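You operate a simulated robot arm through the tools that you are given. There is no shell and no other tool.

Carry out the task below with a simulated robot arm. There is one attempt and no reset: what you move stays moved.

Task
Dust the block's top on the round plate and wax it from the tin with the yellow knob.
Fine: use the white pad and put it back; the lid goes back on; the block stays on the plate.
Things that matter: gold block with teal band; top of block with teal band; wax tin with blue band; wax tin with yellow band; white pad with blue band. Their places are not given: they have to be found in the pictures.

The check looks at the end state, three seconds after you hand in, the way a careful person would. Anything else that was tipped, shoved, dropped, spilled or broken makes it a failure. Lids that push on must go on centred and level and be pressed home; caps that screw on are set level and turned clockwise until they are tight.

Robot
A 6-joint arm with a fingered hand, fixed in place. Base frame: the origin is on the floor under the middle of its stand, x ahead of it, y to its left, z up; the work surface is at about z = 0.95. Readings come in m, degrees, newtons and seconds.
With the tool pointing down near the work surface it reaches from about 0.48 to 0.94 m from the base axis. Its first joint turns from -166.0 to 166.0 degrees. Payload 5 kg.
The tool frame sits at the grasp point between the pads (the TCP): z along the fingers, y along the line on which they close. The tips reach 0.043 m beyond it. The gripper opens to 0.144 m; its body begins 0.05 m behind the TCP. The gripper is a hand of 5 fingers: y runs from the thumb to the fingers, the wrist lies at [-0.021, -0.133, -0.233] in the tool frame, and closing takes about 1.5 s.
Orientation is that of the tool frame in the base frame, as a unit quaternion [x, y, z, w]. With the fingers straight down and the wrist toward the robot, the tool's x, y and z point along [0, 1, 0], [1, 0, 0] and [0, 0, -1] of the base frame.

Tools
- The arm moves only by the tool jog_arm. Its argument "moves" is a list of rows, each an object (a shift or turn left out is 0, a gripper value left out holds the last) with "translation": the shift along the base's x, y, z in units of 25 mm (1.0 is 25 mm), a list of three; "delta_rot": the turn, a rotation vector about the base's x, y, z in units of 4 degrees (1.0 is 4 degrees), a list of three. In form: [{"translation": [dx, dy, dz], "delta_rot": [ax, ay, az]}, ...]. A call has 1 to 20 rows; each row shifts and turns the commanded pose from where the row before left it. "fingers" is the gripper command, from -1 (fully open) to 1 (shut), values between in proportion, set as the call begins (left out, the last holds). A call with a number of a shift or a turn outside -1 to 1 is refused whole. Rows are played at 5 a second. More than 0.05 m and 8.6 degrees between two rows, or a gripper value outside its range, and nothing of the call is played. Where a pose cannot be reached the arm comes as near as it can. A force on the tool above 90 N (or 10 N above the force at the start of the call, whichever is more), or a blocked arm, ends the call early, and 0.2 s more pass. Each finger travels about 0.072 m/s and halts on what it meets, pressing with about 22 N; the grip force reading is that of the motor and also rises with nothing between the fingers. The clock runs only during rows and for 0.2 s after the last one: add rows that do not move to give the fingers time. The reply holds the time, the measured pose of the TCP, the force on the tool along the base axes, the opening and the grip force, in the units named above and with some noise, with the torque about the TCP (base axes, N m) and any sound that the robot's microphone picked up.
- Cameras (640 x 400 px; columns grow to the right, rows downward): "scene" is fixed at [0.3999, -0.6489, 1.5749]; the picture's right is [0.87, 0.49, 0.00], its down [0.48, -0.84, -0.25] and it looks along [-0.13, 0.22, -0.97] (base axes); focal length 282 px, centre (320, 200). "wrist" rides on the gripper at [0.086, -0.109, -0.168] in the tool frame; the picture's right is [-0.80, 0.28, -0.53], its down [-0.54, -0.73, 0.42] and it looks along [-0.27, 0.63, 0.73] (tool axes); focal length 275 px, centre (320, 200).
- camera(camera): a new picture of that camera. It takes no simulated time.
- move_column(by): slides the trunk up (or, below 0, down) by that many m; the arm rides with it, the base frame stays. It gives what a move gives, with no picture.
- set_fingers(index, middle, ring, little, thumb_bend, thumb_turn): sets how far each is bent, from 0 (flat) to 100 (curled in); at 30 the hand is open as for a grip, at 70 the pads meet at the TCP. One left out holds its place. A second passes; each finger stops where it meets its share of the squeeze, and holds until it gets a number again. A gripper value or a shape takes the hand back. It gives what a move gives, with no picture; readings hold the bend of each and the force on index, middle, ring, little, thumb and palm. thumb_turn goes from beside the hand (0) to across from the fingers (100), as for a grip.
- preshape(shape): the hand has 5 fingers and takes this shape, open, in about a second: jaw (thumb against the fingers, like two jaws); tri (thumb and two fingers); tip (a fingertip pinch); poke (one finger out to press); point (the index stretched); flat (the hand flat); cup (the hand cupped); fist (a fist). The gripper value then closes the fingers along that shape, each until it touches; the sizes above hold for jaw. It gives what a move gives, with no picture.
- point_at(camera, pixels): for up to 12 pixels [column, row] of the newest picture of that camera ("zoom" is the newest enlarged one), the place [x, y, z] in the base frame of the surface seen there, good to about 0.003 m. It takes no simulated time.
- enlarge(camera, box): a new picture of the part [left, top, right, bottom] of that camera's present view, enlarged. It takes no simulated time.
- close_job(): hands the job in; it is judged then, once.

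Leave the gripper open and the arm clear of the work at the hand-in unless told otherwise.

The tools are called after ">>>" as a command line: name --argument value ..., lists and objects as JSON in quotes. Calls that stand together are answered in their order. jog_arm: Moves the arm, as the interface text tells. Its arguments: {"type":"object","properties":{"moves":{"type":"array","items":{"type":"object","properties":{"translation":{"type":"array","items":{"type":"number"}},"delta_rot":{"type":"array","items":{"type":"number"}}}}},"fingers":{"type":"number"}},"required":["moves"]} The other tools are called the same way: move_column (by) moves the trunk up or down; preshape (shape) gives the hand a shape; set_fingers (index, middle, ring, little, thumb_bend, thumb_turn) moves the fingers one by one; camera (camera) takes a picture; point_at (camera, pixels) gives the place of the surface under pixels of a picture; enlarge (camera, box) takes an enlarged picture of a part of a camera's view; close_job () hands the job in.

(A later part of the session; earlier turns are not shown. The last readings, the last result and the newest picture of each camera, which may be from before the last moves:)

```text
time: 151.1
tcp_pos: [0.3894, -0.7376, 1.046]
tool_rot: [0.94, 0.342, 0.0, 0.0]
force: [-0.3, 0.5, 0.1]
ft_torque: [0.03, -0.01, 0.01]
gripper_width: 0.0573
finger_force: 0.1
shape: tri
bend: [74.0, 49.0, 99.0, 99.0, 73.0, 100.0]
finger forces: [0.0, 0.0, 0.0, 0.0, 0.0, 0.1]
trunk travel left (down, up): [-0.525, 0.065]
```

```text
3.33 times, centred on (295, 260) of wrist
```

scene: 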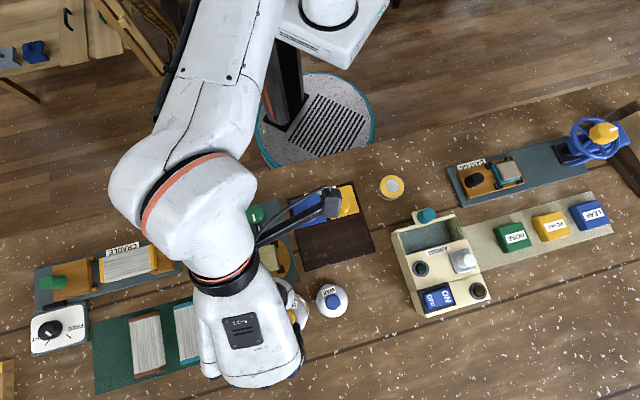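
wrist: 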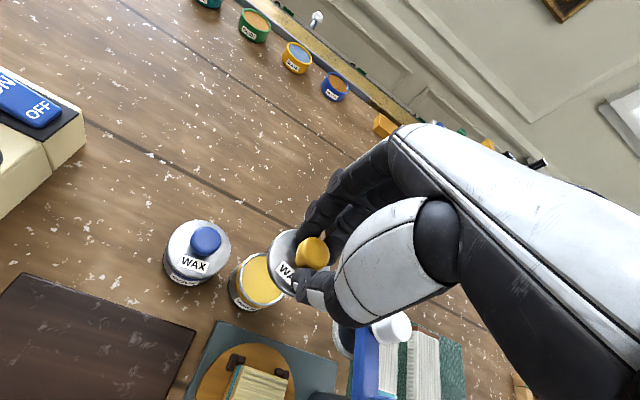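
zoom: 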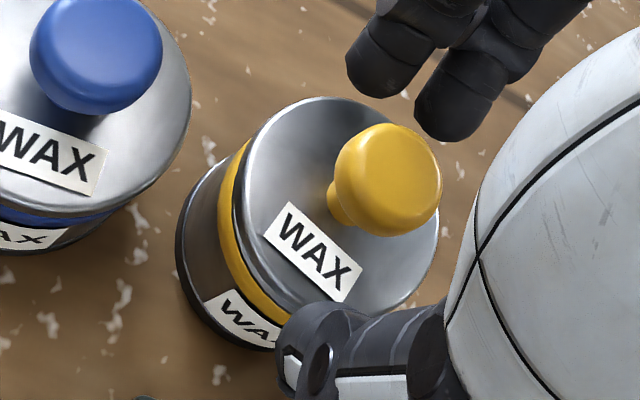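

Released cleanly; the lid sits flush and centred. I'll rise straight up.

>>> jog_arm --moves '[{"translation": [0, 0, 0.4]}, {"translation": [0, 0, 0.8]}, {"translation": [0, 0, 1]}, {"translation": [0, 0, 1]}, {"translation": [0, 0, 1]}, {}]'

>>> enlarge --camera "wrist" --box '[150, 200, 330, 350]'

```text
time: 152.5
tcp_pos: [0.3874, -0.7376, 1.1506]
tool_rot: [0.94, 0.342, -0.001, -0.001]
force: [-0.3, -0.3, 0.6]
ft_torque: [-0.01, -0.02, 0.02]
gripper_width: 0.0575
finger_force: 0.1
shape: tri
bend: [74.0, 49.0, 99.0, 99.0, 73.0, 100.0]
finger forces: [0.1, 0.1, 0.0, 0.0, 0.1, 0.1]
trunk travel left (down, up): [-0.525, 0.065]
```

```text
2.67 times, centred on (240, 275) of wrist
```

zoom: 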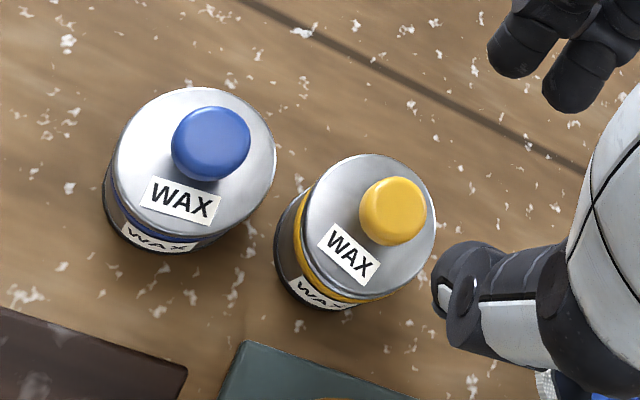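

Both tins look alike, lid flush. Now I'll raise and bring the arm back to its starting place, clear of the work, opening the hand.

>>> jog_arm --moves '[{"translation": [0, 0, 1]}, {"translation": [0, 0, 1]}, {"translation": [0, 0, 0.7]}, {"translation": [-0.609, 0.748, 0], "delta_rot": [0, 0, 0.96]}, {"translation": [-0.609, 0.748, 0], "delta_rot": [0, 0, 0.96]}, {"translation": [-0.609, 0.748, 0], "delta_rot": [0, 0, 0.96]}, {"translation": [-0.609, 0.748, 0], "delta_rot": [0, 0, 0.96]}, {"translation": [-0.609, 0.748, 0], "delta_rot": [0, 0, 0.96]}, {"translation": [-0.609, 0.748, 0], "delta_rot": [0, 0, 0.96]}, {"translation": [-0.609, 0.748, 0], "delta_rot": [0, 0, 0.96]}, {"translation": [-0.609, 0.748, 0], "delta_rot": [0, 0, 0.96]}, {"translation": [-0.609, 0.748, 0], "delta_rot": [0, 0, 0.96]}, {"translation": [-0.609, 0.748, 0], "delta_rot": [0, 0, 0.96]}, {"translation": [-0.609, 0.748, 0], "delta_rot": [0, 0, 0.96]}, {"translation": [-0.609, 0.748, 0], "delta_rot": [0, 0, 0.96]}, {"translation": [-0.609, 0.748, 0], "delta_rot": [0, 0, 0.96]}, {}]'

>>> preshape --shape "jaw"

>>> camera --camera "scene"

>>> enlarge --camera "scene" --box '[270, 280, 355, 335]'

>>> point_at --camera "zoom" --pixels '[[65, 250], [170, 350], [290, 215], [235, 140], [170, 245], [80, 190], [270, 300], [110, 320]]'

>>> enlarge --camera "scene" --box '[365, 165, 415, 210]'

>>> point_at --camera "zoom" --pixels '[[325, 190], [325, 95], [325, 280], [225, 190], [425, 190], [245, 265]]'

```text
time: 156.1
tcp_pos: [0.1917, -0.4936, 1.2193]
tool_rot: [0.706, 0.708, 0.001, 0.0]
force: [-0.7, 0.1, -0.6]
ft_torque: [0.02, -0.01, 0.0]
gripper_width: 0.0573
finger_force: 0.0
shape: tri
bend: [74.0, 49.0, 99.0, 99.0, 73.0, 100.0]
finger forces: [0.0, 0.0, 0.1, 0.1, 0.0, 0.1]
trunk travel left (down, up): [-0.525, 0.065]
```

```text
time: 157.0
tcp_pos: [0.1932, -0.4952, 1.2186]
tool_rot: [0.706, 0.708, 0.0, 0.0]
force: [-0.2, 0.9, -0.3]
ft_torque: [0.01, 0.01, -0.04]
gripper_width: 0.1434
finger_force: 0.1
shape: jaw
bend: [30.0, 30.0, 30.0, 30.0, 30.0, 98.0]
finger forces: [0.0, 0.0, 0.0, 0.1, 0.1, 0.0]
trunk travel left (down, up): [-0.525, 0.065]
```

```text
taken
```

scene: 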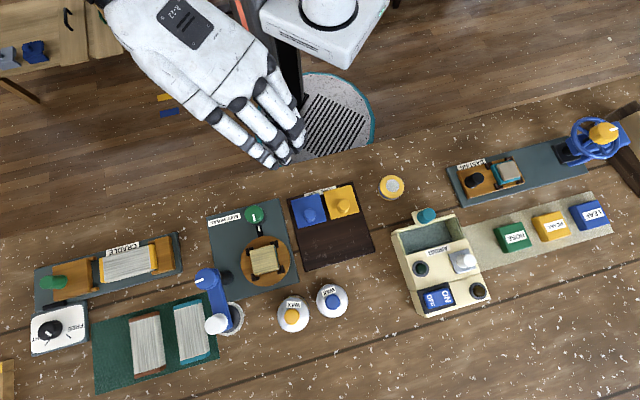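

```text
7.27 times, centred on (312, 308) of scene
```

zoom: 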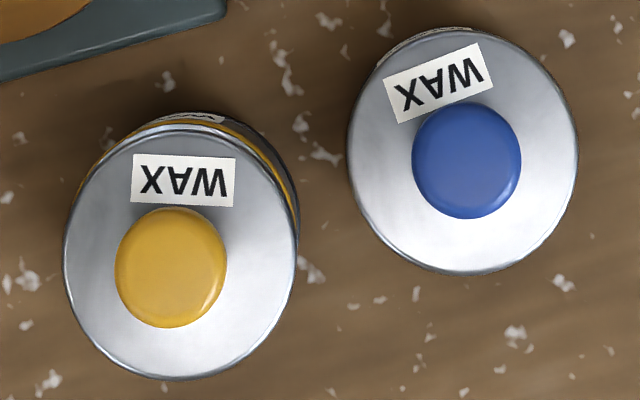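

```text
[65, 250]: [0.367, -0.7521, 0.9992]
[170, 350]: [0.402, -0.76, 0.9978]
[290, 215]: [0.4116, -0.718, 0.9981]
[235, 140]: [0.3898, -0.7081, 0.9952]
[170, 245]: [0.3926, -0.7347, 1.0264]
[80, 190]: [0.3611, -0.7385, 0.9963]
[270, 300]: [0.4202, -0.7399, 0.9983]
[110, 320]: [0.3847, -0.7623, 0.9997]
```

```text
8.89 times, centred on (390, 188) of scene
```

zoom: 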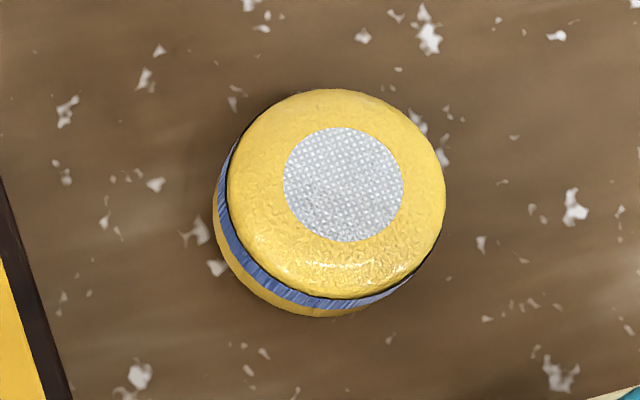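

```text
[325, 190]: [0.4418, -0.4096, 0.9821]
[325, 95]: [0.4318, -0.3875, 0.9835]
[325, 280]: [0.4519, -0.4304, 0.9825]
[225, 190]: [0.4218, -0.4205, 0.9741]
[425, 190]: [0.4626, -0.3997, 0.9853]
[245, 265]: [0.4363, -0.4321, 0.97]
```

The pad is back within 2 mm of its old place. But at the yellow tin I now see more of the yellow band along the top edge than at the start, so the lid may sit about 2 mm off-centre. I'll look closer.

>>> enlarge --camera "scene" --box '[273, 290, 313, 335]'

>>> enlarge --camera "wrist" --box '[320, 180, 400, 260]'

```text
8.89 times, centred on (293, 312) of scene
```

zoom: 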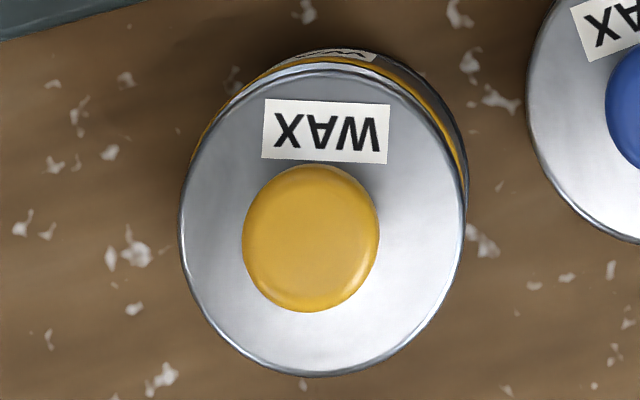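

```text
5.00 times, centred on (360, 220) of wrist
```

zoom: 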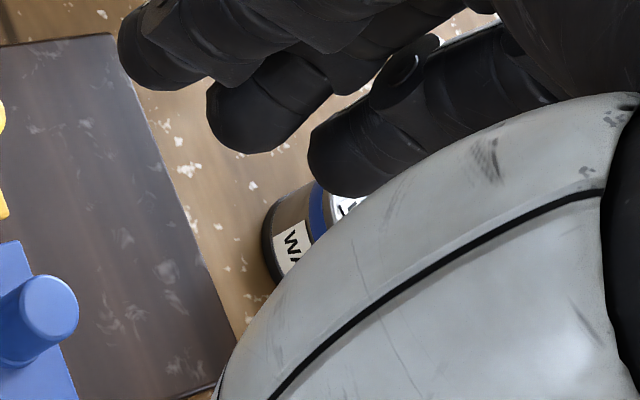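

I'll zoom in strongly on the top and bottom edges of this lid, and on the blue tin for comparison.

>>> enlarge --camera "scene" --box '[276, 292, 312, 308]'

>>> enlarge --camera "scene" --box '[314, 280, 352, 322]'

>>> enlarge --camera "scene" --box '[276, 316, 312, 338]'

```text
16.00 times, centred on (294, 300) of scene
```

zoom: 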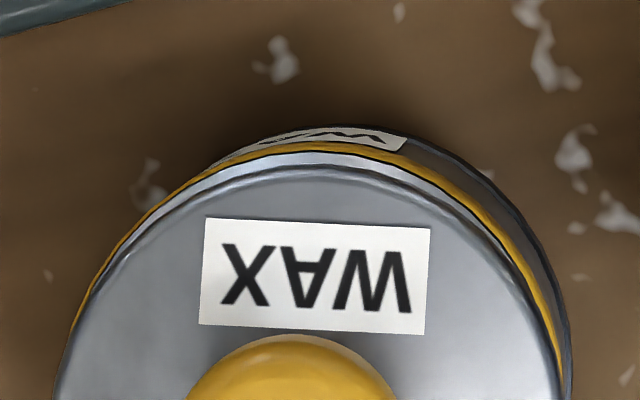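

```text
9.52 times, centred on (333, 301) of scene
```

zoom: 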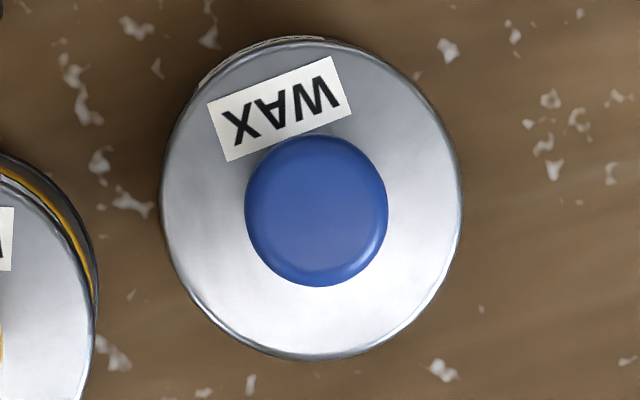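

```text
16.00 times, centred on (294, 327) of scene
```

zoom: 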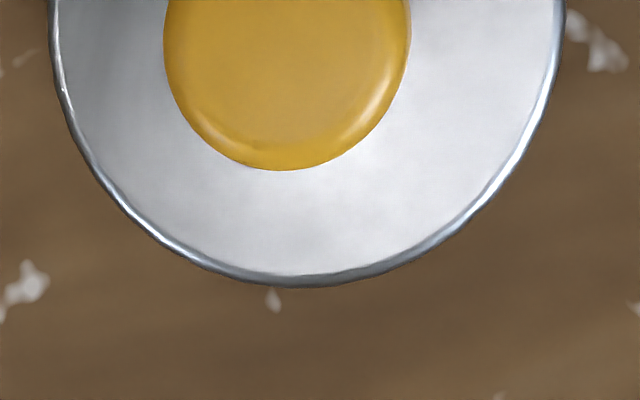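

By careful comparison with the blue tin, the lid sits roughly 2.5–3 mm off towards the picture's bottom, which is direction (0.48, -0.84). It snapped, but that's not well centred, so I'll reseat it: grip the knob, lift a few millimetres, shift by (-1.4, +2.4) mm and press again. First I'll measure the lid's centre with the scene camera.

>>> enlarge --camera "scene" --box '[273, 290, 313, 335]'

>>> point_at --camera "zoom" --pixels '[[190, 222], [455, 222], [323, 80], [323, 365], [225, 120], [420, 325], [225, 325], [420, 120], [311, 238]]'

>>> point_at --camera "zoom" --pixels '[[245, 238], [377, 238], [311, 170], [311, 308], [323, 69], [280, 74], [370, 74], [250, 80]]'

>>> preshape --shape "tri"

```text
8.89 times, centred on (293, 312) of scene
```

zoom: 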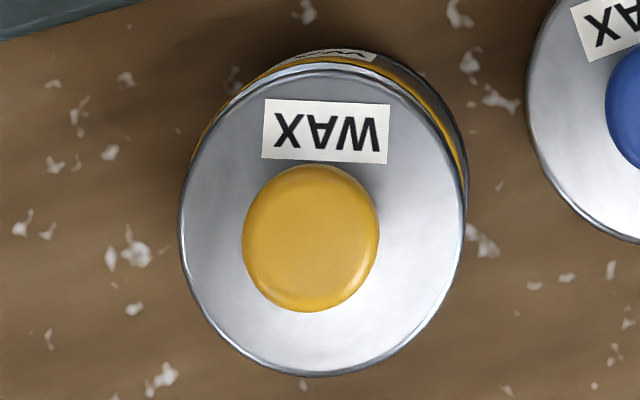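

```text
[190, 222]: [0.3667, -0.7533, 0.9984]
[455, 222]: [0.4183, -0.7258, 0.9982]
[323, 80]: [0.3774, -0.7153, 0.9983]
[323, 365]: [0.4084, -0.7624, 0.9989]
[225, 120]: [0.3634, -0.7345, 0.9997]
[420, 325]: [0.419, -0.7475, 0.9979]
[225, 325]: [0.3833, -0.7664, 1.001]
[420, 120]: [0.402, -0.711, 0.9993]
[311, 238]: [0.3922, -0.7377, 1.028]
```

```text
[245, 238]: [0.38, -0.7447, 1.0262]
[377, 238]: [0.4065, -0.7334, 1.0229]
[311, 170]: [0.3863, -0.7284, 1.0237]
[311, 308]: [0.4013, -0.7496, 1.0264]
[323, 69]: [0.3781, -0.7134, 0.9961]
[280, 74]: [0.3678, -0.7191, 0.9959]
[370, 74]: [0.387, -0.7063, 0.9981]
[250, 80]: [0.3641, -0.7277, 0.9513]
```

```text
time: 157.9
tcp_pos: [0.192, -0.4951, 1.2194]
tool_rot: [0.706, 0.708, 0.0, 0.0]
force: [0.1, 0.1, -0.5]
ft_torque: [0.01, -0.03, 0.04]
gripper_width: 0.1434
finger_force: 0.0
shape: tri
bend: [30.0, 30.0, 99.0, 99.0, 30.0, 98.0]
finger forces: [0.0, 0.1, 0.0, 0.1, 0.1, 0.1]
trunk travel left (down, up): [-0.525, 0.065]
```

The lid's centre is (0.392, -0.7395), level at z≈0.9985. To be sure about the offset before touching it again, I'll sample the rim crescent and the band in the 16x view.

>>> enlarge --camera "scene" --box '[276, 292, 312, 308]'

>>> point_at --camera "zoom" --pixels '[[240, 168], [265, 160], [290, 156], [310, 156], [330, 156], [355, 158], [380, 163], [405, 172], [430, 183], [215, 180]]'

>>> point_at --camera "zoom" --pixels '[[250, 190], [280, 180], [310, 176], [340, 178], [370, 183], [400, 193], [220, 205], [190, 225], [430, 210], [460, 230]]'

>>> point_at --camera "zoom" --pixels '[[250, 154], [280, 147], [310, 145], [340, 146], [370, 150], [400, 158], [430, 172], [225, 163], [200, 175], [460, 192]]'

```text
16.00 times, centred on (294, 300) of scene
```

zoom: 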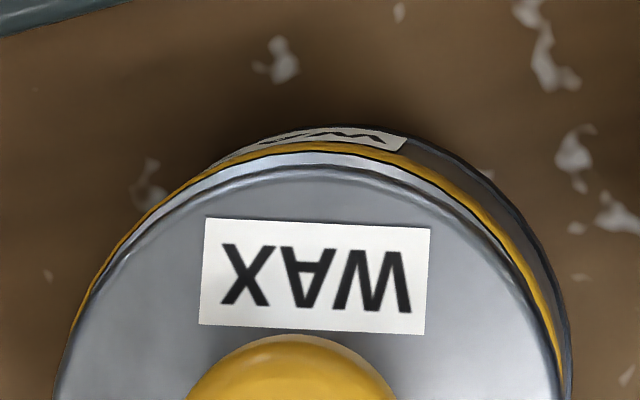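

```text
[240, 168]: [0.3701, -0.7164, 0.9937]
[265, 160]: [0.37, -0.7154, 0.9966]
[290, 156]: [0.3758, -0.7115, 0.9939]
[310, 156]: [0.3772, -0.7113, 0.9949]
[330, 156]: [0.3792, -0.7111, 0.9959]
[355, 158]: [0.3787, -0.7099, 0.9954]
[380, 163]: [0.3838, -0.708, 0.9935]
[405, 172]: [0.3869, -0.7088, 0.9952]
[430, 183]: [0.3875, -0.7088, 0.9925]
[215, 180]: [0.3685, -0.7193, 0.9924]
```

```text
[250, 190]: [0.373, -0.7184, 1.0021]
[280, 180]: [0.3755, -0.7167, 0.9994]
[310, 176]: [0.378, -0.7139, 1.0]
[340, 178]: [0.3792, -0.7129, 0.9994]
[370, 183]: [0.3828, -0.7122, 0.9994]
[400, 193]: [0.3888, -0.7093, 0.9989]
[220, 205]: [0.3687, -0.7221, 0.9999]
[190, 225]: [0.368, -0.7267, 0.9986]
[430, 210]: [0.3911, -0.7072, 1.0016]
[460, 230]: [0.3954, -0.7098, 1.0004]
```

```text
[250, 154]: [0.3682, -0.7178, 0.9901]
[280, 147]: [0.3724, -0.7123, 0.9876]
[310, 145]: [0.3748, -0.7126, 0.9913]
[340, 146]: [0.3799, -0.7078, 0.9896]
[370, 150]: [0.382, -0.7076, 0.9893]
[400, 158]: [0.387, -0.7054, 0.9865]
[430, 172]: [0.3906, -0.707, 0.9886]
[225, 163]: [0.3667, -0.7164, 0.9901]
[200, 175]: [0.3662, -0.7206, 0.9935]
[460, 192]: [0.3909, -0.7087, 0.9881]
```

The rim crescent confirms the lid is about 2.3 mm off toward (0.48, -0.84). I'll reseat it. Going back above the tin with the same turn, opening set to 58 mm.

>>> jog_arm --moves '[{"translation": [0.612, -0.757, 0], "delta_rot": [0, 0, -0.9615]}, {"translation": [0.612, -0.757, 0], "delta_rot": [0, 0, -0.9615]}, {"translation": [0.612, -0.757, 0], "delta_rot": [0, 0, -0.9615]}, {"translation": [0.612, -0.757, 0], "delta_rot": [0, 0, -0.9615]}, {"translation": [0.612, -0.757, 0], "delta_rot": [0, 0, -0.9615]}, {"translation": [0.612, -0.757, 0], "delta_rot": [0, 0, -0.9615]}, {"translation": [0.612, -0.757, 0], "delta_rot": [0, 0, -0.9615]}, {"translation": [0.612, -0.757, 0], "delta_rot": [0, 0, -0.9615]}, {"translation": [0.612, -0.757, 0], "delta_rot": [0, 0, -0.9615]}, {"translation": [0.612, -0.757, 0], "delta_rot": [0, 0, -0.9615]}, {"translation": [0.612, -0.757, 0], "delta_rot": [0, 0, -0.9615]}, {"translation": [0.612, -0.757, 0], "delta_rot": [0, 0, -0.9615]}, {"translation": [0.612, -0.757, 0], "delta_rot": [0, 0, -0.9615]}, {}]' --fingers 0.2

>>> jog_arm --moves '[{"translation": [0, 0, -1]}, {"translation": [0, 0, -1]}, {"translation": [0, 0, -1]}, {"translation": [0, 0, -1]}, {"translation": [0, 0, -1]}, {"translation": [0, 0, -0.8]}, {}]'

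>>> enlarge --camera "wrist" --box '[240, 200, 350, 320]'

```text
time: 160.9
tcp_pos: [0.39, -0.7396, 1.2172]
tool_rot: [0.94, 0.341, 0.001, 0.0]
force: [0.2, -0.2, -0.2]
ft_torque: [0.07, 0.03, 0.01]
gripper_width: 0.0576
finger_force: 0.1
shape: tri
bend: [74.0, 49.0, 99.0, 99.0, 73.0, 100.0]
finger forces: [0.0, 0.0, 0.0, 0.1, 0.1, 0.0]
trunk travel left (down, up): [-0.525, 0.065]
```

```text
time: 162.5
tcp_pos: [0.3906, -0.7391, 1.0746]
tool_rot: [0.939, 0.343, 0.001, 0.0]
force: [0.4, -0.4, 0.4]
ft_torque: [-0.01, -0.02, 0.0]
gripper_width: 0.0579
finger_force: 0.0
shape: tri
bend: [74.0, 49.0, 99.0, 99.0, 73.0, 100.0]
finger forces: [0.1, 0.0, 0.1, 0.0, 0.1, 0.1]
trunk travel left (down, up): [-0.525, 0.065]
```

```text
3.33 times, centred on (295, 260) of wrist
```

zoom: 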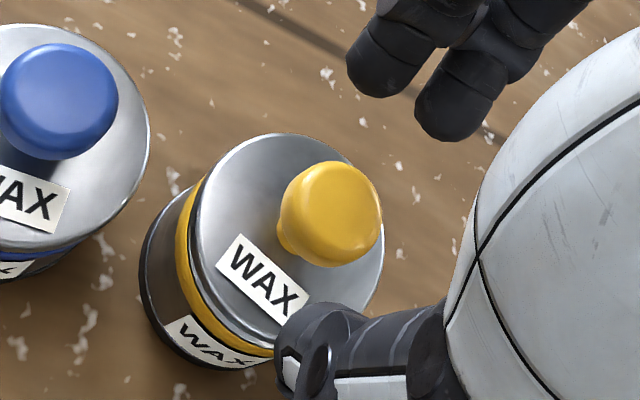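

The crescent of rim at left (200,250) confirms the offset. I'll lower to TCP z of about 1.0465 and compare with the release picture, where the knob was at (388,180).

>>> jog_arm --moves '[{"translation": [0, 0, -0.6]}, {"translation": [0, 0, -0.5]}, {}]'

>>> enlarge --camera "wrist" --box '[240, 200, 350, 320]'

```text
time: 163.3
tcp_pos: [0.3904, -0.7397, 1.0459]
tool_rot: [0.94, 0.341, 0.0, 0.001]
force: [-0.4, 0.3, 0.6]
ft_torque: [0.0, 0.01, 0.01]
gripper_width: 0.058
finger_force: 0.0
shape: tri
bend: [74.0, 49.0, 99.0, 99.0, 73.0, 100.0]
finger forces: [0.1, 0.1, 0.1, 0.0, 0.0, 0.1]
trunk travel left (down, up): [-0.525, 0.065]
```

```text
3.33 times, centred on (295, 260) of wrist
```

zoom: 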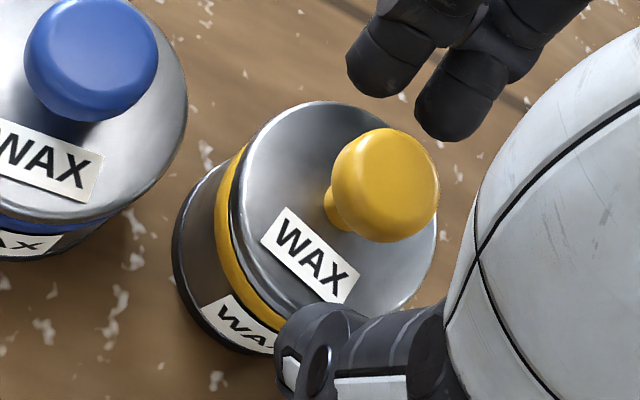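

Knob at (385,185), almost the same. I'll nudge +1.4 mm in y and close.

>>> jog_arm --moves '[{"translation": [0, 0.056, 0.02]}, {}]'

>>> jog_arm --moves '[{}, {}, {}, {}, {}, {}, {}, {}]' --fingers 1.0

>>> enlarge --camera "wrist" --box '[240, 200, 350, 320]'

```text
time: 163.9
tcp_pos: [0.39, -0.7377, 1.0456]
tool_rot: [0.94, 0.342, 0.001, 0.0]
force: [-1.1, 0.0, -0.2]
ft_torque: [-0.01, -0.03, 0.03]
gripper_width: 0.0576
finger_force: 0.1
shape: tri
bend: [74.0, 49.0, 99.0, 99.0, 73.0, 100.0]
finger forces: [0.1, 0.1, 0.1, 0.1, 0.0, 0.0]
trunk travel left (down, up): [-0.525, 0.065]
```

```text
time: 165.7
tcp_pos: [0.3899, -0.7389, 1.0465]
tool_rot: [0.94, 0.342, 0.0, 0.0]
force: [-0.4, 0.4, 0.0]
ft_torque: [0.01, -0.01, -0.01]
gripper_width: 0.0192
finger_force: 22.6
shape: tri
bend: [73.0, 62.0, 100.0, 100.0, 74.0, 100.0]
finger forces: [8.9, 7.6, 0.0, 0.0, 18.3, 0.0]
trunk travel left (down, up): [-0.525, 0.065]
heard: snap
```

```text
3.33 times, centred on (295, 260) of wrist
```

zoom: 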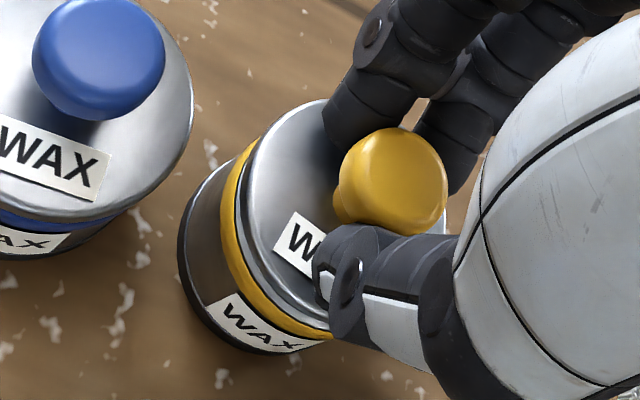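

Gripping made the lid snap loose (as at the start), so it's free in the hand. I'll lift 5 mm, shift by about (-0.4, +2.6) mm, come back down to about 1 mm above, and look at the crescent.

>>> jog_arm --moves '[{"translation": [0, 0, 0.2]}, {"translation": [-0.016, 0.104, 0]}, {}]'

>>> enlarge --camera "wrist" --box '[250, 205, 340, 315]'

>>> enlarge --camera "scene" --box '[280, 285, 320, 335]'

```text
time: 166.5
tcp_pos: [0.3905, -0.7368, 1.0515]
tool_rot: [0.94, 0.342, 0.001, 0.001]
force: [0.5, 0.0, 0.2]
ft_torque: [-0.02, -0.02, 0.02]
gripper_width: 0.0196
finger_force: 22.5
shape: tri
bend: [73.0, 62.0, 100.0, 100.0, 74.0, 100.0]
finger forces: [8.9, 7.8, 0.0, 0.0, 18.3, 0.0]
trunk travel left (down, up): [-0.525, 0.065]
```

```text
3.64 times, centred on (295, 260) of wrist
```

zoom: 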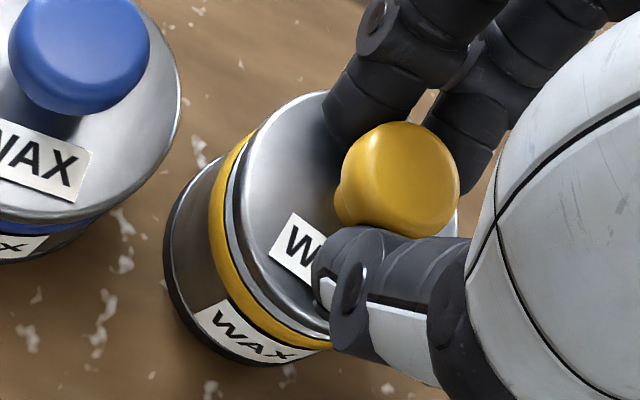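

```text
8.00 times, centred on (300, 310) of scene
```

zoom: 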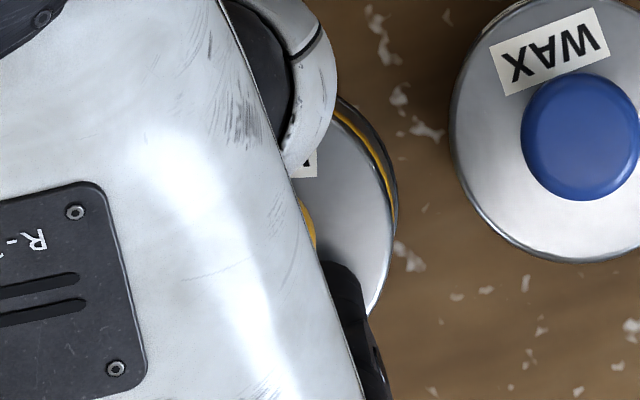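

The scene camera can see the right side of lid and tin. I'll zoom in there to judge the crescent.

>>> enlarge --camera "scene" --box '[297, 294, 313, 326]'

```text
12.50 times, centred on (305, 310) of scene
```

zoom: 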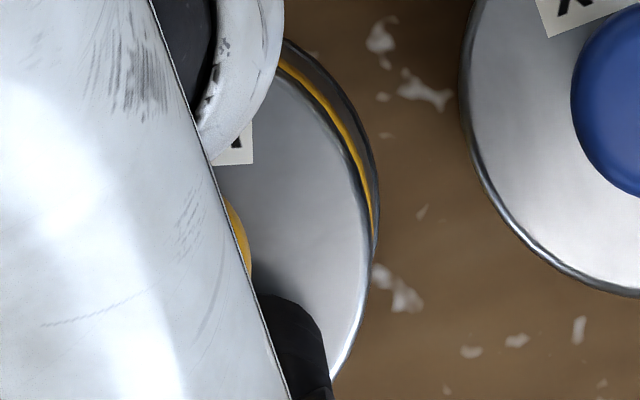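

Here the lid's edge now lies right against the yellow band with no rim showing, much like at the start. I'll lower in small steps to contact.

>>> jog_arm --moves '[{"translation": [0, 0, -0.12]}, {}]'

>>> jog_arm --moves '[{"translation": [0, 0, -0.05]}, {}]'

>>> enlarge --camera "wrist" --box '[250, 205, 340, 315]'

>>> enlarge --camera "scene" --box '[297, 294, 313, 326]'

```text
time: 167.1
tcp_pos: [0.3893, -0.7369, 1.0492]
tool_rot: [0.94, 0.342, 0.0, 0.0]
force: [-0.6, -1.0, -0.2]
ft_torque: [0.0, -0.04, 0.04]
gripper_width: 0.0191
finger_force: 22.5
shape: tri
bend: [73.0, 62.0, 100.0, 100.0, 74.0, 100.0]
finger forces: [8.9, 7.7, 0.0, 0.1, 18.2, 0.0]
trunk travel left (down, up): [-0.525, 0.065]
```

```text
time: 167.7
tcp_pos: [0.3889, -0.7366, 1.0478]
tool_rot: [0.94, 0.342, 0.0, 0.0]
force: [0.8, 0.4, -0.1]
ft_torque: [-0.01, -0.02, -0.01]
gripper_width: 0.0192
finger_force: 21.9
shape: tri
bend: [73.0, 62.0, 100.0, 100.0, 74.0, 100.0]
finger forces: [8.9, 7.8, 0.0, 0.1, 18.3, 0.0]
trunk travel left (down, up): [-0.525, 0.065]
```

```text
3.64 times, centred on (295, 260) of wrist
```

zoom: 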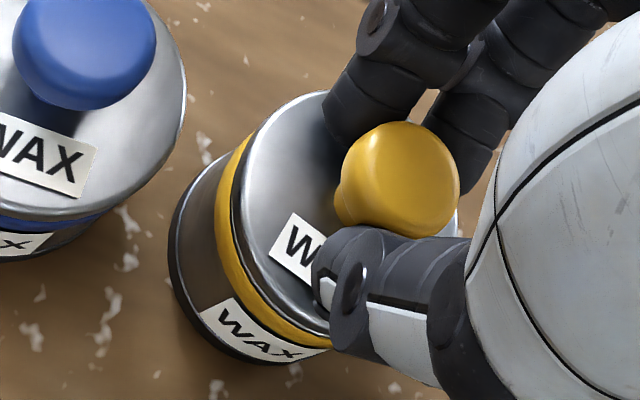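

```text
12.50 times, centred on (305, 310) of scene
```

zoom: 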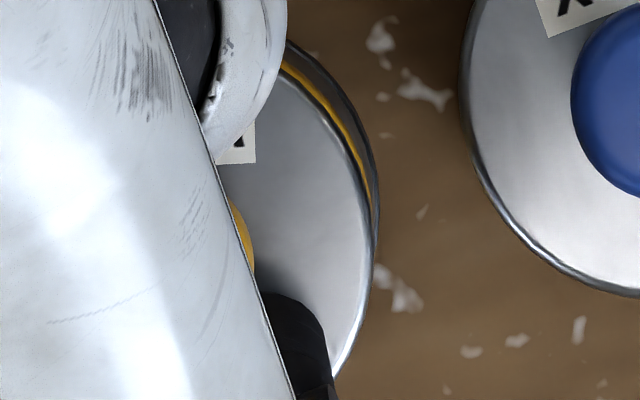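

Well lined up now: no grey rim is visible beside the lid in either view. I'll continue down.

>>> jog_arm --moves '[{"translation": [0, 0, -0.05]}, {}]'

>>> jog_arm --moves '[{"translation": [0, 0, -0.04]}, {}]'

>>> jog_arm --moves '[{"translation": [0, 0, -0.03]}, {}]'

```text
time: 168.3
tcp_pos: [0.3902, -0.7361, 1.0464]
tool_rot: [0.94, 0.342, 0.0, 0.0]
force: [-0.5, -0.1, -0.1]
ft_torque: [0.01, 0.0, -0.03]
gripper_width: 0.0196
finger_force: 21.9
shape: tri
bend: [73.0, 62.0, 100.0, 100.0, 74.0, 100.0]
finger forces: [8.9, 7.7, 0.0, 0.1, 18.3, 0.0]
trunk travel left (down, up): [-0.525, 0.065]
```

```text
time: 168.9
tcp_pos: [0.3898, -0.7369, 1.0454]
tool_rot: [0.939, 0.343, 0.0, 0.0]
force: [0.4, -0.1, 0.8]
ft_torque: [0.02, 0.03, 0.01]
gripper_width: 0.0194
finger_force: 21.9
shape: tri
bend: [73.0, 62.0, 100.0, 100.0, 74.0, 100.0]
finger forces: [9.1, 8.3, 0.0, 0.0, 18.7, 0.1]
trunk travel left (down, up): [-0.525, 0.065]
```

```text
time: 169.5
tcp_pos: [0.3891, -0.7351, 1.0441]
tool_rot: [0.94, 0.342, 0.0, 0.0]
force: [0.5, -1.0, 0.6]
ft_torque: [-0.01, 0.03, 0.01]
gripper_width: 0.0195
finger_force: 22.1
shape: tri
bend: [73.0, 62.0, 100.0, 100.0, 74.0, 100.0]
finger forces: [9.4, 8.5, 0.1, 0.0, 18.7, 0.0]
trunk travel left (down, up): [-0.525, 0.065]
```

Contact is beginning. A few more 0.7 mm steps, listening for the snap.

>>> jog_arm --moves '[{"translation": [0, 0, -0.03]}, {}]'

>>> jog_arm --moves '[{"translation": [0, 0, -0.03]}, {}]'

>>> enlarge --camera "wrist" --box '[250, 205, 340, 315]'

```text
time: 170.1
tcp_pos: [0.39, -0.7359, 1.0445]
tool_rot: [0.94, 0.341, 0.0, 0.001]
force: [0.9, -1.0, 4.5]
ft_torque: [-0.01, 0.02, -0.04]
gripper_width: 0.0194
finger_force: 22.2
shape: tri
bend: [73.0, 62.0, 100.0, 100.0, 74.0, 100.0]
finger forces: [9.0, 8.6, 0.0, 0.1, 19.1, 0.1]
trunk travel left (down, up): [-0.525, 0.065]
```

```text
time: 170.7
tcp_pos: [0.389, -0.7361, 1.0443]
tool_rot: [0.94, 0.342, 0.001, 0.0]
force: [0.0, -2.7, 10.8]
ft_torque: [0.05, 0.05, -0.03]
gripper_width: 0.0197
finger_force: 21.9
shape: tri
bend: [73.0, 62.0, 100.0, 100.0, 74.0, 100.0]
finger forces: [9.5, 9.0, 0.1, 0.0, 23.1, 0.0]
trunk travel left (down, up): [-0.525, 0.065]
```

```text
3.64 times, centred on (295, 260) of wrist
```

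zoom: 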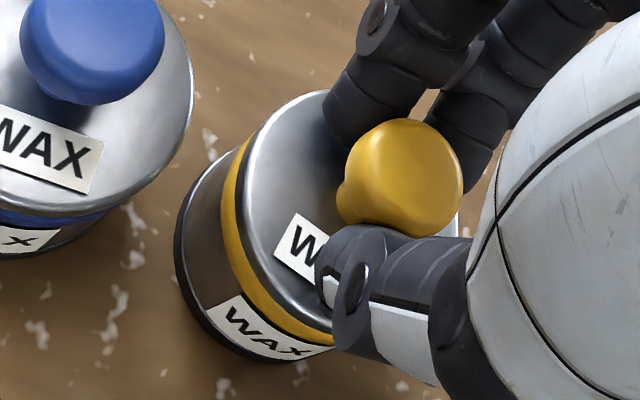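

No snap yet at 11 N. I'll check the lid's level and height before pressing more.

>>> point_at --camera "zoom" --pixels '[[252, 170], [262, 145], [285, 115], [310, 100], [248, 210], [255, 245], [270, 280], [295, 305], [315, 320], [450, 225]]'

>>> point_at --camera "zoom" --pixels '[[227, 180], [225, 210], [230, 245], [243, 280], [262, 310], [290, 332], [320, 342], [238, 155]]'

>>> enlarge --camera "scene" --box '[297, 294, 313, 326]'

```text
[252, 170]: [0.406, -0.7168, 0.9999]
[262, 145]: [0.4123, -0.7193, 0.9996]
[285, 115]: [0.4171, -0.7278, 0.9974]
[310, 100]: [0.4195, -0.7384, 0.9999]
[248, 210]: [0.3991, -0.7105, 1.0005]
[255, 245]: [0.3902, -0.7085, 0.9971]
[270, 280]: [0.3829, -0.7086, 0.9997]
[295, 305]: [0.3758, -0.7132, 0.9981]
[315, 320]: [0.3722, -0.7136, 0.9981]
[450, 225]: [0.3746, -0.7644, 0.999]
```

```text
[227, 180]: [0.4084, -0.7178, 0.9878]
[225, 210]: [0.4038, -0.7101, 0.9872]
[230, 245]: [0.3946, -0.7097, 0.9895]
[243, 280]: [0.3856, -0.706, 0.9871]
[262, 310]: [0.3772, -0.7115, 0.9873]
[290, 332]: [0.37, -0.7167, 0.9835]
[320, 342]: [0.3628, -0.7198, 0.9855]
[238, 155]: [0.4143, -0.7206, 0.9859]
```

```text
12.50 times, centred on (305, 310) of scene
```

zoom: 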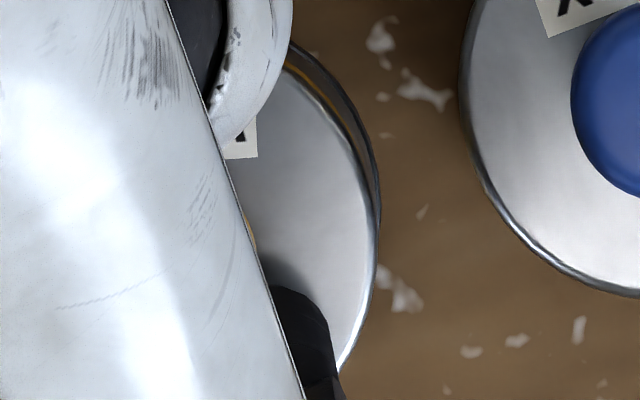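

The lid is level and now concentric within about 0.5 mm. I'll press a little more, up to about 25 N, listening for the snap.

>>> jog_arm --moves '[{"translation": [0, 0, -0.05]}, {}]'

>>> jog_arm --moves '[{"translation": [0, 0, -0.05]}, {}]'

```text
time: 171.3
tcp_pos: [0.3891, -0.7349, 1.0442]
tool_rot: [0.94, 0.342, 0.0, 0.001]
force: [-1.9, 0.1, 20.0]
ft_torque: [0.18, 0.15, 0.0]
gripper_width: 0.0197
finger_force: 21.9
shape: tri
bend: [73.0, 62.0, 100.0, 100.0, 75.0, 100.0]
finger forces: [10.5, 9.1, 0.0, 0.0, 30.4, 0.0]
trunk travel left (down, up): [-0.525, 0.065]
```

```text
time: 171.9
tcp_pos: [0.3893, -0.7362, 1.0433]
tool_rot: [0.94, 0.342, 0.0, 0.003]
force: [-1.9, 1.5, 30.4]
ft_torque: [0.47, 0.29, -0.03]
gripper_width: 0.02
finger_force: 22.0
shape: tri
bend: [73.0, 62.0, 100.0, 100.0, 75.0, 100.0]
finger forces: [12.6, 9.0, 0.1, 0.0, 39.1, 0.0]
trunk travel left (down, up): [-0.525, 0.065]
```

No snap at 30 N, so I shouldn't push harder through the fingers. I'll ease the force to zero in small steps first (last time the leftover press tipped the tin), then release and inspect with the scene camera.

>>> jog_arm --moves '[{"translation": [0, 0, 0.1]}, {}]'

>>> jog_arm --moves '[{"translation": [0, 0, 0.06]}, {}]'

>>> jog_arm --moves '[{"translation": [0, 0, 0.04]}, {}]'

```text
time: 172.5
tcp_pos: [0.3898, -0.7357, 1.0432]
tool_rot: [0.94, 0.341, 0.0, 0.001]
force: [-1.4, 1.2, 24.2]
ft_torque: [0.27, 0.11, 0.0]
gripper_width: 0.0197
finger_force: 21.8
shape: tri
bend: [73.0, 62.0, 100.0, 100.0, 75.0, 100.0]
finger forces: [14.0, 8.8, 0.1, 0.0, 32.4, 0.0]
trunk travel left (down, up): [-0.525, 0.065]
```

```text
time: 173.1
tcp_pos: [0.3882, -0.7357, 1.0438]
tool_rot: [0.94, 0.342, -0.001, 0.0]
force: [0.9, -1.6, 15.5]
ft_torque: [0.05, -0.13, -0.02]
gripper_width: 0.0197
finger_force: 22.1
shape: tri
bend: [73.0, 62.0, 100.0, 100.0, 75.0, 100.0]
finger forces: [14.7, 8.9, 0.1, 0.0, 24.7, 0.0]
trunk travel left (down, up): [-0.525, 0.065]
```

```text
time: 173.7
tcp_pos: [0.3888, -0.7345, 1.0436]
tool_rot: [0.94, 0.342, 0.0, -0.001]
force: [2.5, 0.1, 9.2]
ft_torque: [0.0, -0.09, -0.04]
gripper_width: 0.0195
finger_force: 21.9
shape: tri
bend: [73.0, 62.0, 100.0, 100.0, 75.0, 100.0]
finger forces: [12.3, 8.6, 0.0, 0.0, 21.6, 0.1]
trunk travel left (down, up): [-0.525, 0.065]
```

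I'm at 9 N now. Before letting go, I'll use this light press to feel for the seat: slide the lid in half-millimetre steps back toward (+0.4, -0.9), where it snapped last time, and listen.

>>> jog_arm --moves '[{"translation": [0, 0, 0.02]}, {}]'

>>> jog_arm --moves '[{"translation": [0.008, -0.018, 0]}, {}]'

>>> jog_arm --moves '[{"translation": [0.008, -0.018, 0]}, {}]'

>>> jog_arm --moves '[{"translation": [0.008, -0.018, 0]}, {}]'

```text
time: 174.3
tcp_pos: [0.389, -0.7374, 1.0451]
tool_rot: [0.94, 0.342, -0.001, -0.002]
force: [0.2, 1.0, 2.2]
ft_torque: [0.06, -0.04, 0.01]
gripper_width: 0.0197
finger_force: 21.7
shape: tri
bend: [73.0, 62.0, 100.0, 100.0, 75.0, 100.0]
finger forces: [10.1, 8.5, 0.1, 0.1, 20.4, 0.1]
trunk travel left (down, up): [-0.525, 0.065]
```

```text
time: 174.9
tcp_pos: [0.3903, -0.738, 1.0449]
tool_rot: [0.939, 0.343, -0.001, -0.001]
force: [0.0, -1.2, -0.4]
ft_torque: [0.03, -0.04, 0.0]
gripper_width: 0.0196
finger_force: 21.5
shape: tri
bend: [73.0, 62.0, 100.0, 100.0, 75.0, 100.0]
finger forces: [10.1, 8.7, 0.0, 0.0, 20.1, 0.0]
trunk travel left (down, up): [-0.525, 0.065]
```

```text
time: 175.5
tcp_pos: [0.3904, -0.7383, 1.0455]
tool_rot: [0.94, 0.342, 0.0, 0.0]
force: [0.1, 0.9, -0.3]
ft_torque: [-0.04, -0.02, 0.01]
gripper_width: 0.0198
finger_force: 22.2
shape: tri
bend: [73.0, 62.0, 100.0, 100.0, 75.0, 100.0]
finger forces: [10.2, 8.5, 0.1, 0.0, 20.2, 0.1]
trunk travel left (down, up): [-0.525, 0.065]
```

```text
time: 176.1
tcp_pos: [0.3897, -0.7378, 1.0458]
tool_rot: [0.94, 0.342, 0.0, 0.0]
force: [0.5, -0.3, -0.4]
ft_torque: [0.01, -0.01, 0.01]
gripper_width: 0.0197
finger_force: 22.5
shape: tri
bend: [73.0, 62.0, 100.0, 100.0, 75.0, 100.0]
finger forces: [10.1, 8.5, 0.0, 0.0, 20.2, 0.1]
trunk travel left (down, up): [-0.525, 0.065]
```

Force is about zero, so the lid is just hovering. I'll press lightly here, in 0.7 mm steps.

>>> jog_arm --moves '[{"translation": [0, 0, -0.03]}, {}]'

>>> jog_arm --moves '[{"translation": [0, 0, -0.03]}, {}]'

>>> jog_arm --moves '[{"translation": [0, 0, -0.03]}, {}]'

```text
time: 176.7
tcp_pos: [0.3903, -0.7383, 1.0452]
tool_rot: [0.94, 0.342, 0.0, 0.0]
force: [-1.1, 0.4, 0.3]
ft_torque: [-0.01, -0.03, 0.03]
gripper_width: 0.0194
finger_force: 21.8
shape: tri
bend: [73.0, 62.0, 100.0, 100.0, 75.0, 100.0]
finger forces: [10.2, 8.6, 0.0, 0.0, 20.1, 0.0]
trunk travel left (down, up): [-0.525, 0.065]
```

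```text
time: 177.3
tcp_pos: [0.3898, -0.7368, 1.0439]
tool_rot: [0.94, 0.342, 0.0, 0.0]
force: [-0.2, -1.2, 2.1]
ft_torque: [0.0, 0.01, -0.03]
gripper_width: 0.0199
finger_force: 22.3
shape: tri
bend: [73.0, 62.0, 100.0, 100.0, 75.0, 100.0]
finger forces: [10.1, 9.2, 0.0, 0.1, 19.8, 0.1]
trunk travel left (down, up): [-0.525, 0.065]
```

```text
time: 177.9
tcp_pos: [0.3902, -0.7373, 1.0443]
tool_rot: [0.94, 0.343, 0.001, 0.0]
force: [-0.6, -0.1, 5.3]
ft_torque: [0.0, 0.04, 0.01]
gripper_width: 0.0193
finger_force: 21.9
shape: tri
bend: [73.0, 62.0, 100.0, 100.0, 75.0, 100.0]
finger forces: [10.9, 9.2, 0.1, 0.1, 20.9, 0.1]
trunk travel left (down, up): [-0.525, 0.065]
```

No snap here at 5 N. I'll take the same wrist view as at the earlier snap, to compare where the lid sits on the tin.

>>> enlarge --camera "wrist" --box '[240, 200, 350, 320]'

>>> enlarge --camera "scene" --box '[297, 294, 313, 326]'

```text
3.33 times, centred on (295, 260) of wrist
```

zoom: 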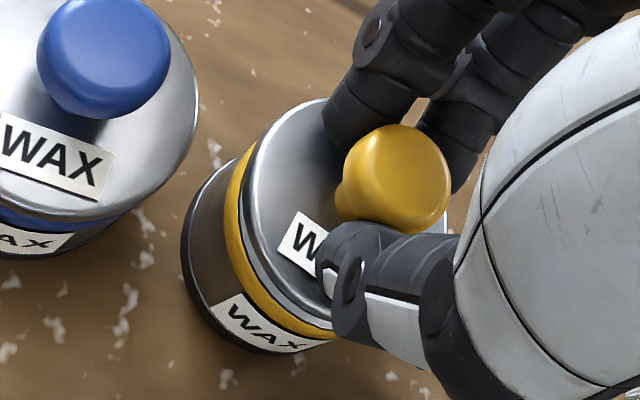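

```text
12.50 times, centred on (305, 310) of scene
```

zoom: 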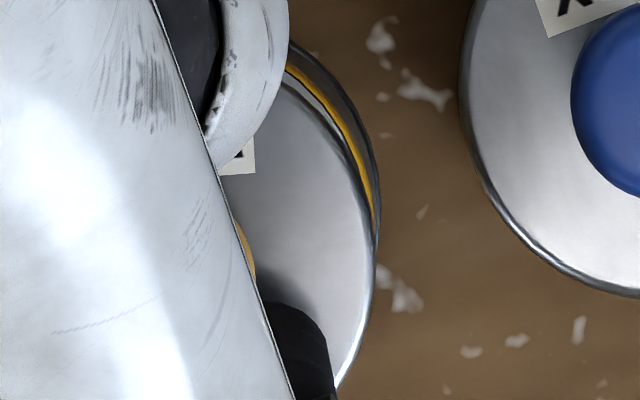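

In the scene view the rim shows again at this spot, so this isn't the centre; the previous spot was better. A held lid may be pressed unevenly by the fingers (the torque showed it loaded on the thumb side). New plan: set it down centred and let it lie flat, release it without force, check it from the scene camera, and press it home from above on the knob. I'll lift 1.5 mm, shift back (-0.7, +1.6) mm and look.

>>> jog_arm --moves '[{"translation": [0, 0, 0.1]}, {"translation": [-0.028, 0.064, 0]}, {}]'

>>> enlarge --camera "scene" --box '[297, 294, 313, 326]'

>>> enlarge --camera "wrist" --box '[240, 200, 350, 320]'

```text
time: 178.7
tcp_pos: [0.39, -0.7371, 1.0451]
tool_rot: [0.94, 0.342, -0.001, 0.0]
force: [0.4, -0.2, 0.4]
ft_torque: [0.01, 0.03, 0.02]
gripper_width: 0.0196
finger_force: 22.5
shape: tri
bend: [73.0, 62.0, 100.0, 100.0, 75.0, 100.0]
finger forces: [10.3, 8.6, 0.0, 0.1, 20.1, 0.1]
trunk travel left (down, up): [-0.525, 0.065]
```

```text
12.50 times, centred on (305, 310) of scene
```

zoom: 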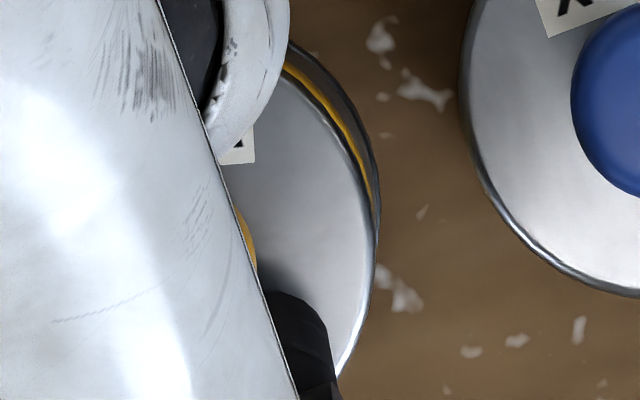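

```text
3.33 times, centred on (295, 260) of wrist
```

zoom: 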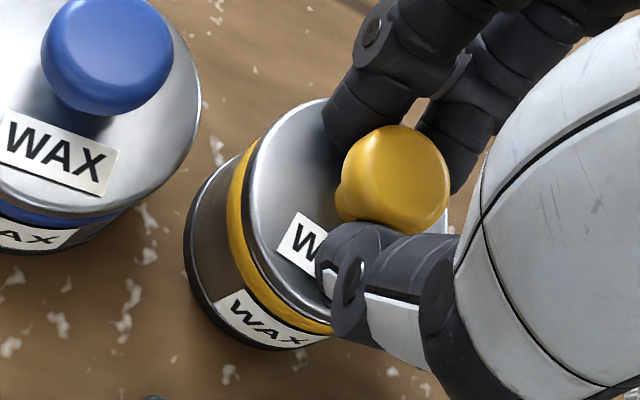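

Good, similar to the better spot. Now I'll lower until it just touches (1–2 N).

>>> jog_arm --moves '[{"translation": [0, 0.01, -0.05]}, {}]'

>>> jog_arm --moves '[{"translation": [0, 0, -0.03]}, {}]'

```text
time: 179.3
tcp_pos: [0.3887, -0.7361, 1.0439]
tool_rot: [0.94, 0.342, 0.0, 0.0]
force: [-0.4, 1.0, 0.5]
ft_torque: [0.0, 0.01, 0.02]
gripper_width: 0.0198
finger_force: 21.9
shape: tri
bend: [73.0, 62.0, 100.0, 100.0, 75.0, 100.0]
finger forces: [10.2, 8.9, 0.0, 0.0, 19.9, 0.0]
trunk travel left (down, up): [-0.525, 0.065]
```

```text
time: 179.9
tcp_pos: [0.3898, -0.7357, 1.0441]
tool_rot: [0.939, 0.343, -0.001, 0.0]
force: [0.1, -0.2, 3.4]
ft_torque: [-0.01, -0.01, 0.01]
gripper_width: 0.0196
finger_force: 21.9
shape: tri
bend: [73.0, 62.0, 100.0, 100.0, 75.0, 100.0]
finger forces: [10.6, 9.3, 0.0, 0.1, 20.0, 0.0]
trunk travel left (down, up): [-0.525, 0.065]
```

Light contact (3.4 N). This time I'll open only to about 36 mm while rising 2.5 mm, so the tips don't press on the lid as they spread.

>>> jog_arm --moves '[{"translation": [0, 0, 0.06]}, {"translation": [0, 0, 0.05]}, {}, {}]' --fingers 0.5

>>> enlarge --camera "wrist" --box '[240, 200, 350, 320]'

```text
time: 180.9
tcp_pos: [0.3897, -0.7365, 1.0461]
tool_rot: [0.94, 0.342, 0.0, 0.0]
force: [-0.2, 0.7, -0.6]
ft_torque: [-0.02, -0.05, 0.02]
gripper_width: 0.0356
finger_force: 0.1
shape: tri
bend: [74.0, 56.0, 99.0, 99.0, 74.0, 100.0]
finger forces: [0.1, 0.0, 0.0, 0.0, 0.0, 0.0]
trunk travel left (down, up): [-0.525, 0.065]
heard: snap
```

```text
3.33 times, centred on (295, 260) of wrist
```

zoom: 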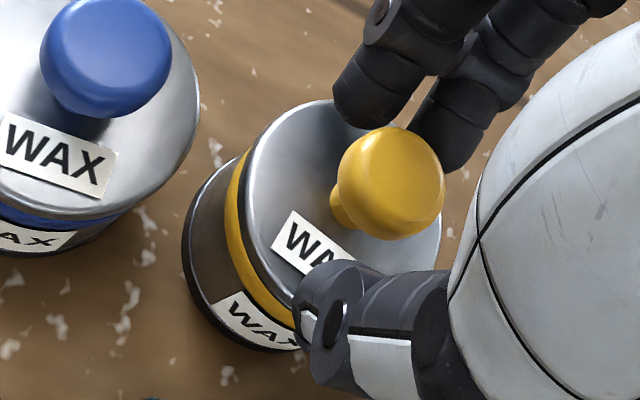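

It snapped as I let go, so the lid has seated itself level and centred. Now I'll open a bit wider while rising slowly, then go straight up.

>>> jog_arm --moves '[{"translation": [0, 0, 0.06]}, {"translation": [0, 0, 0.06]}, {}, {}, {"translation": [0, 0, 0.4]}, {"translation": [0, 0, 0.8]}, {"translation": [0, 0, 0.8]}, {}]' --fingers 0.2

>>> enlarge --camera "wrist" --box '[220, 200, 350, 330]'

```text
time: 182.7
tcp_pos: [0.39, -0.737, 1.0997]
tool_rot: [0.94, 0.342, 0.0, 0.0]
force: [1.0, -0.6, -0.5]
ft_torque: [0.02, -0.03, 0.01]
gripper_width: 0.0572
finger_force: 0.1
shape: tri
bend: [74.0, 49.0, 99.0, 99.0, 73.0, 100.0]
finger forces: [0.0, 0.0, 0.1, 0.1, 0.0, 0.0]
trunk travel left (down, up): [-0.525, 0.065]
```

```text
3.08 times, centred on (285, 265) of wrist
```

zoom: 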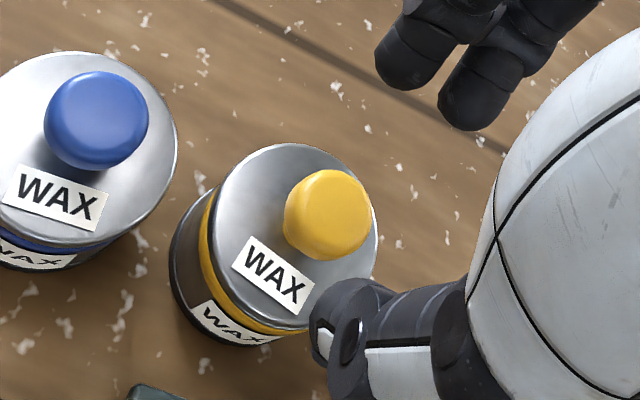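

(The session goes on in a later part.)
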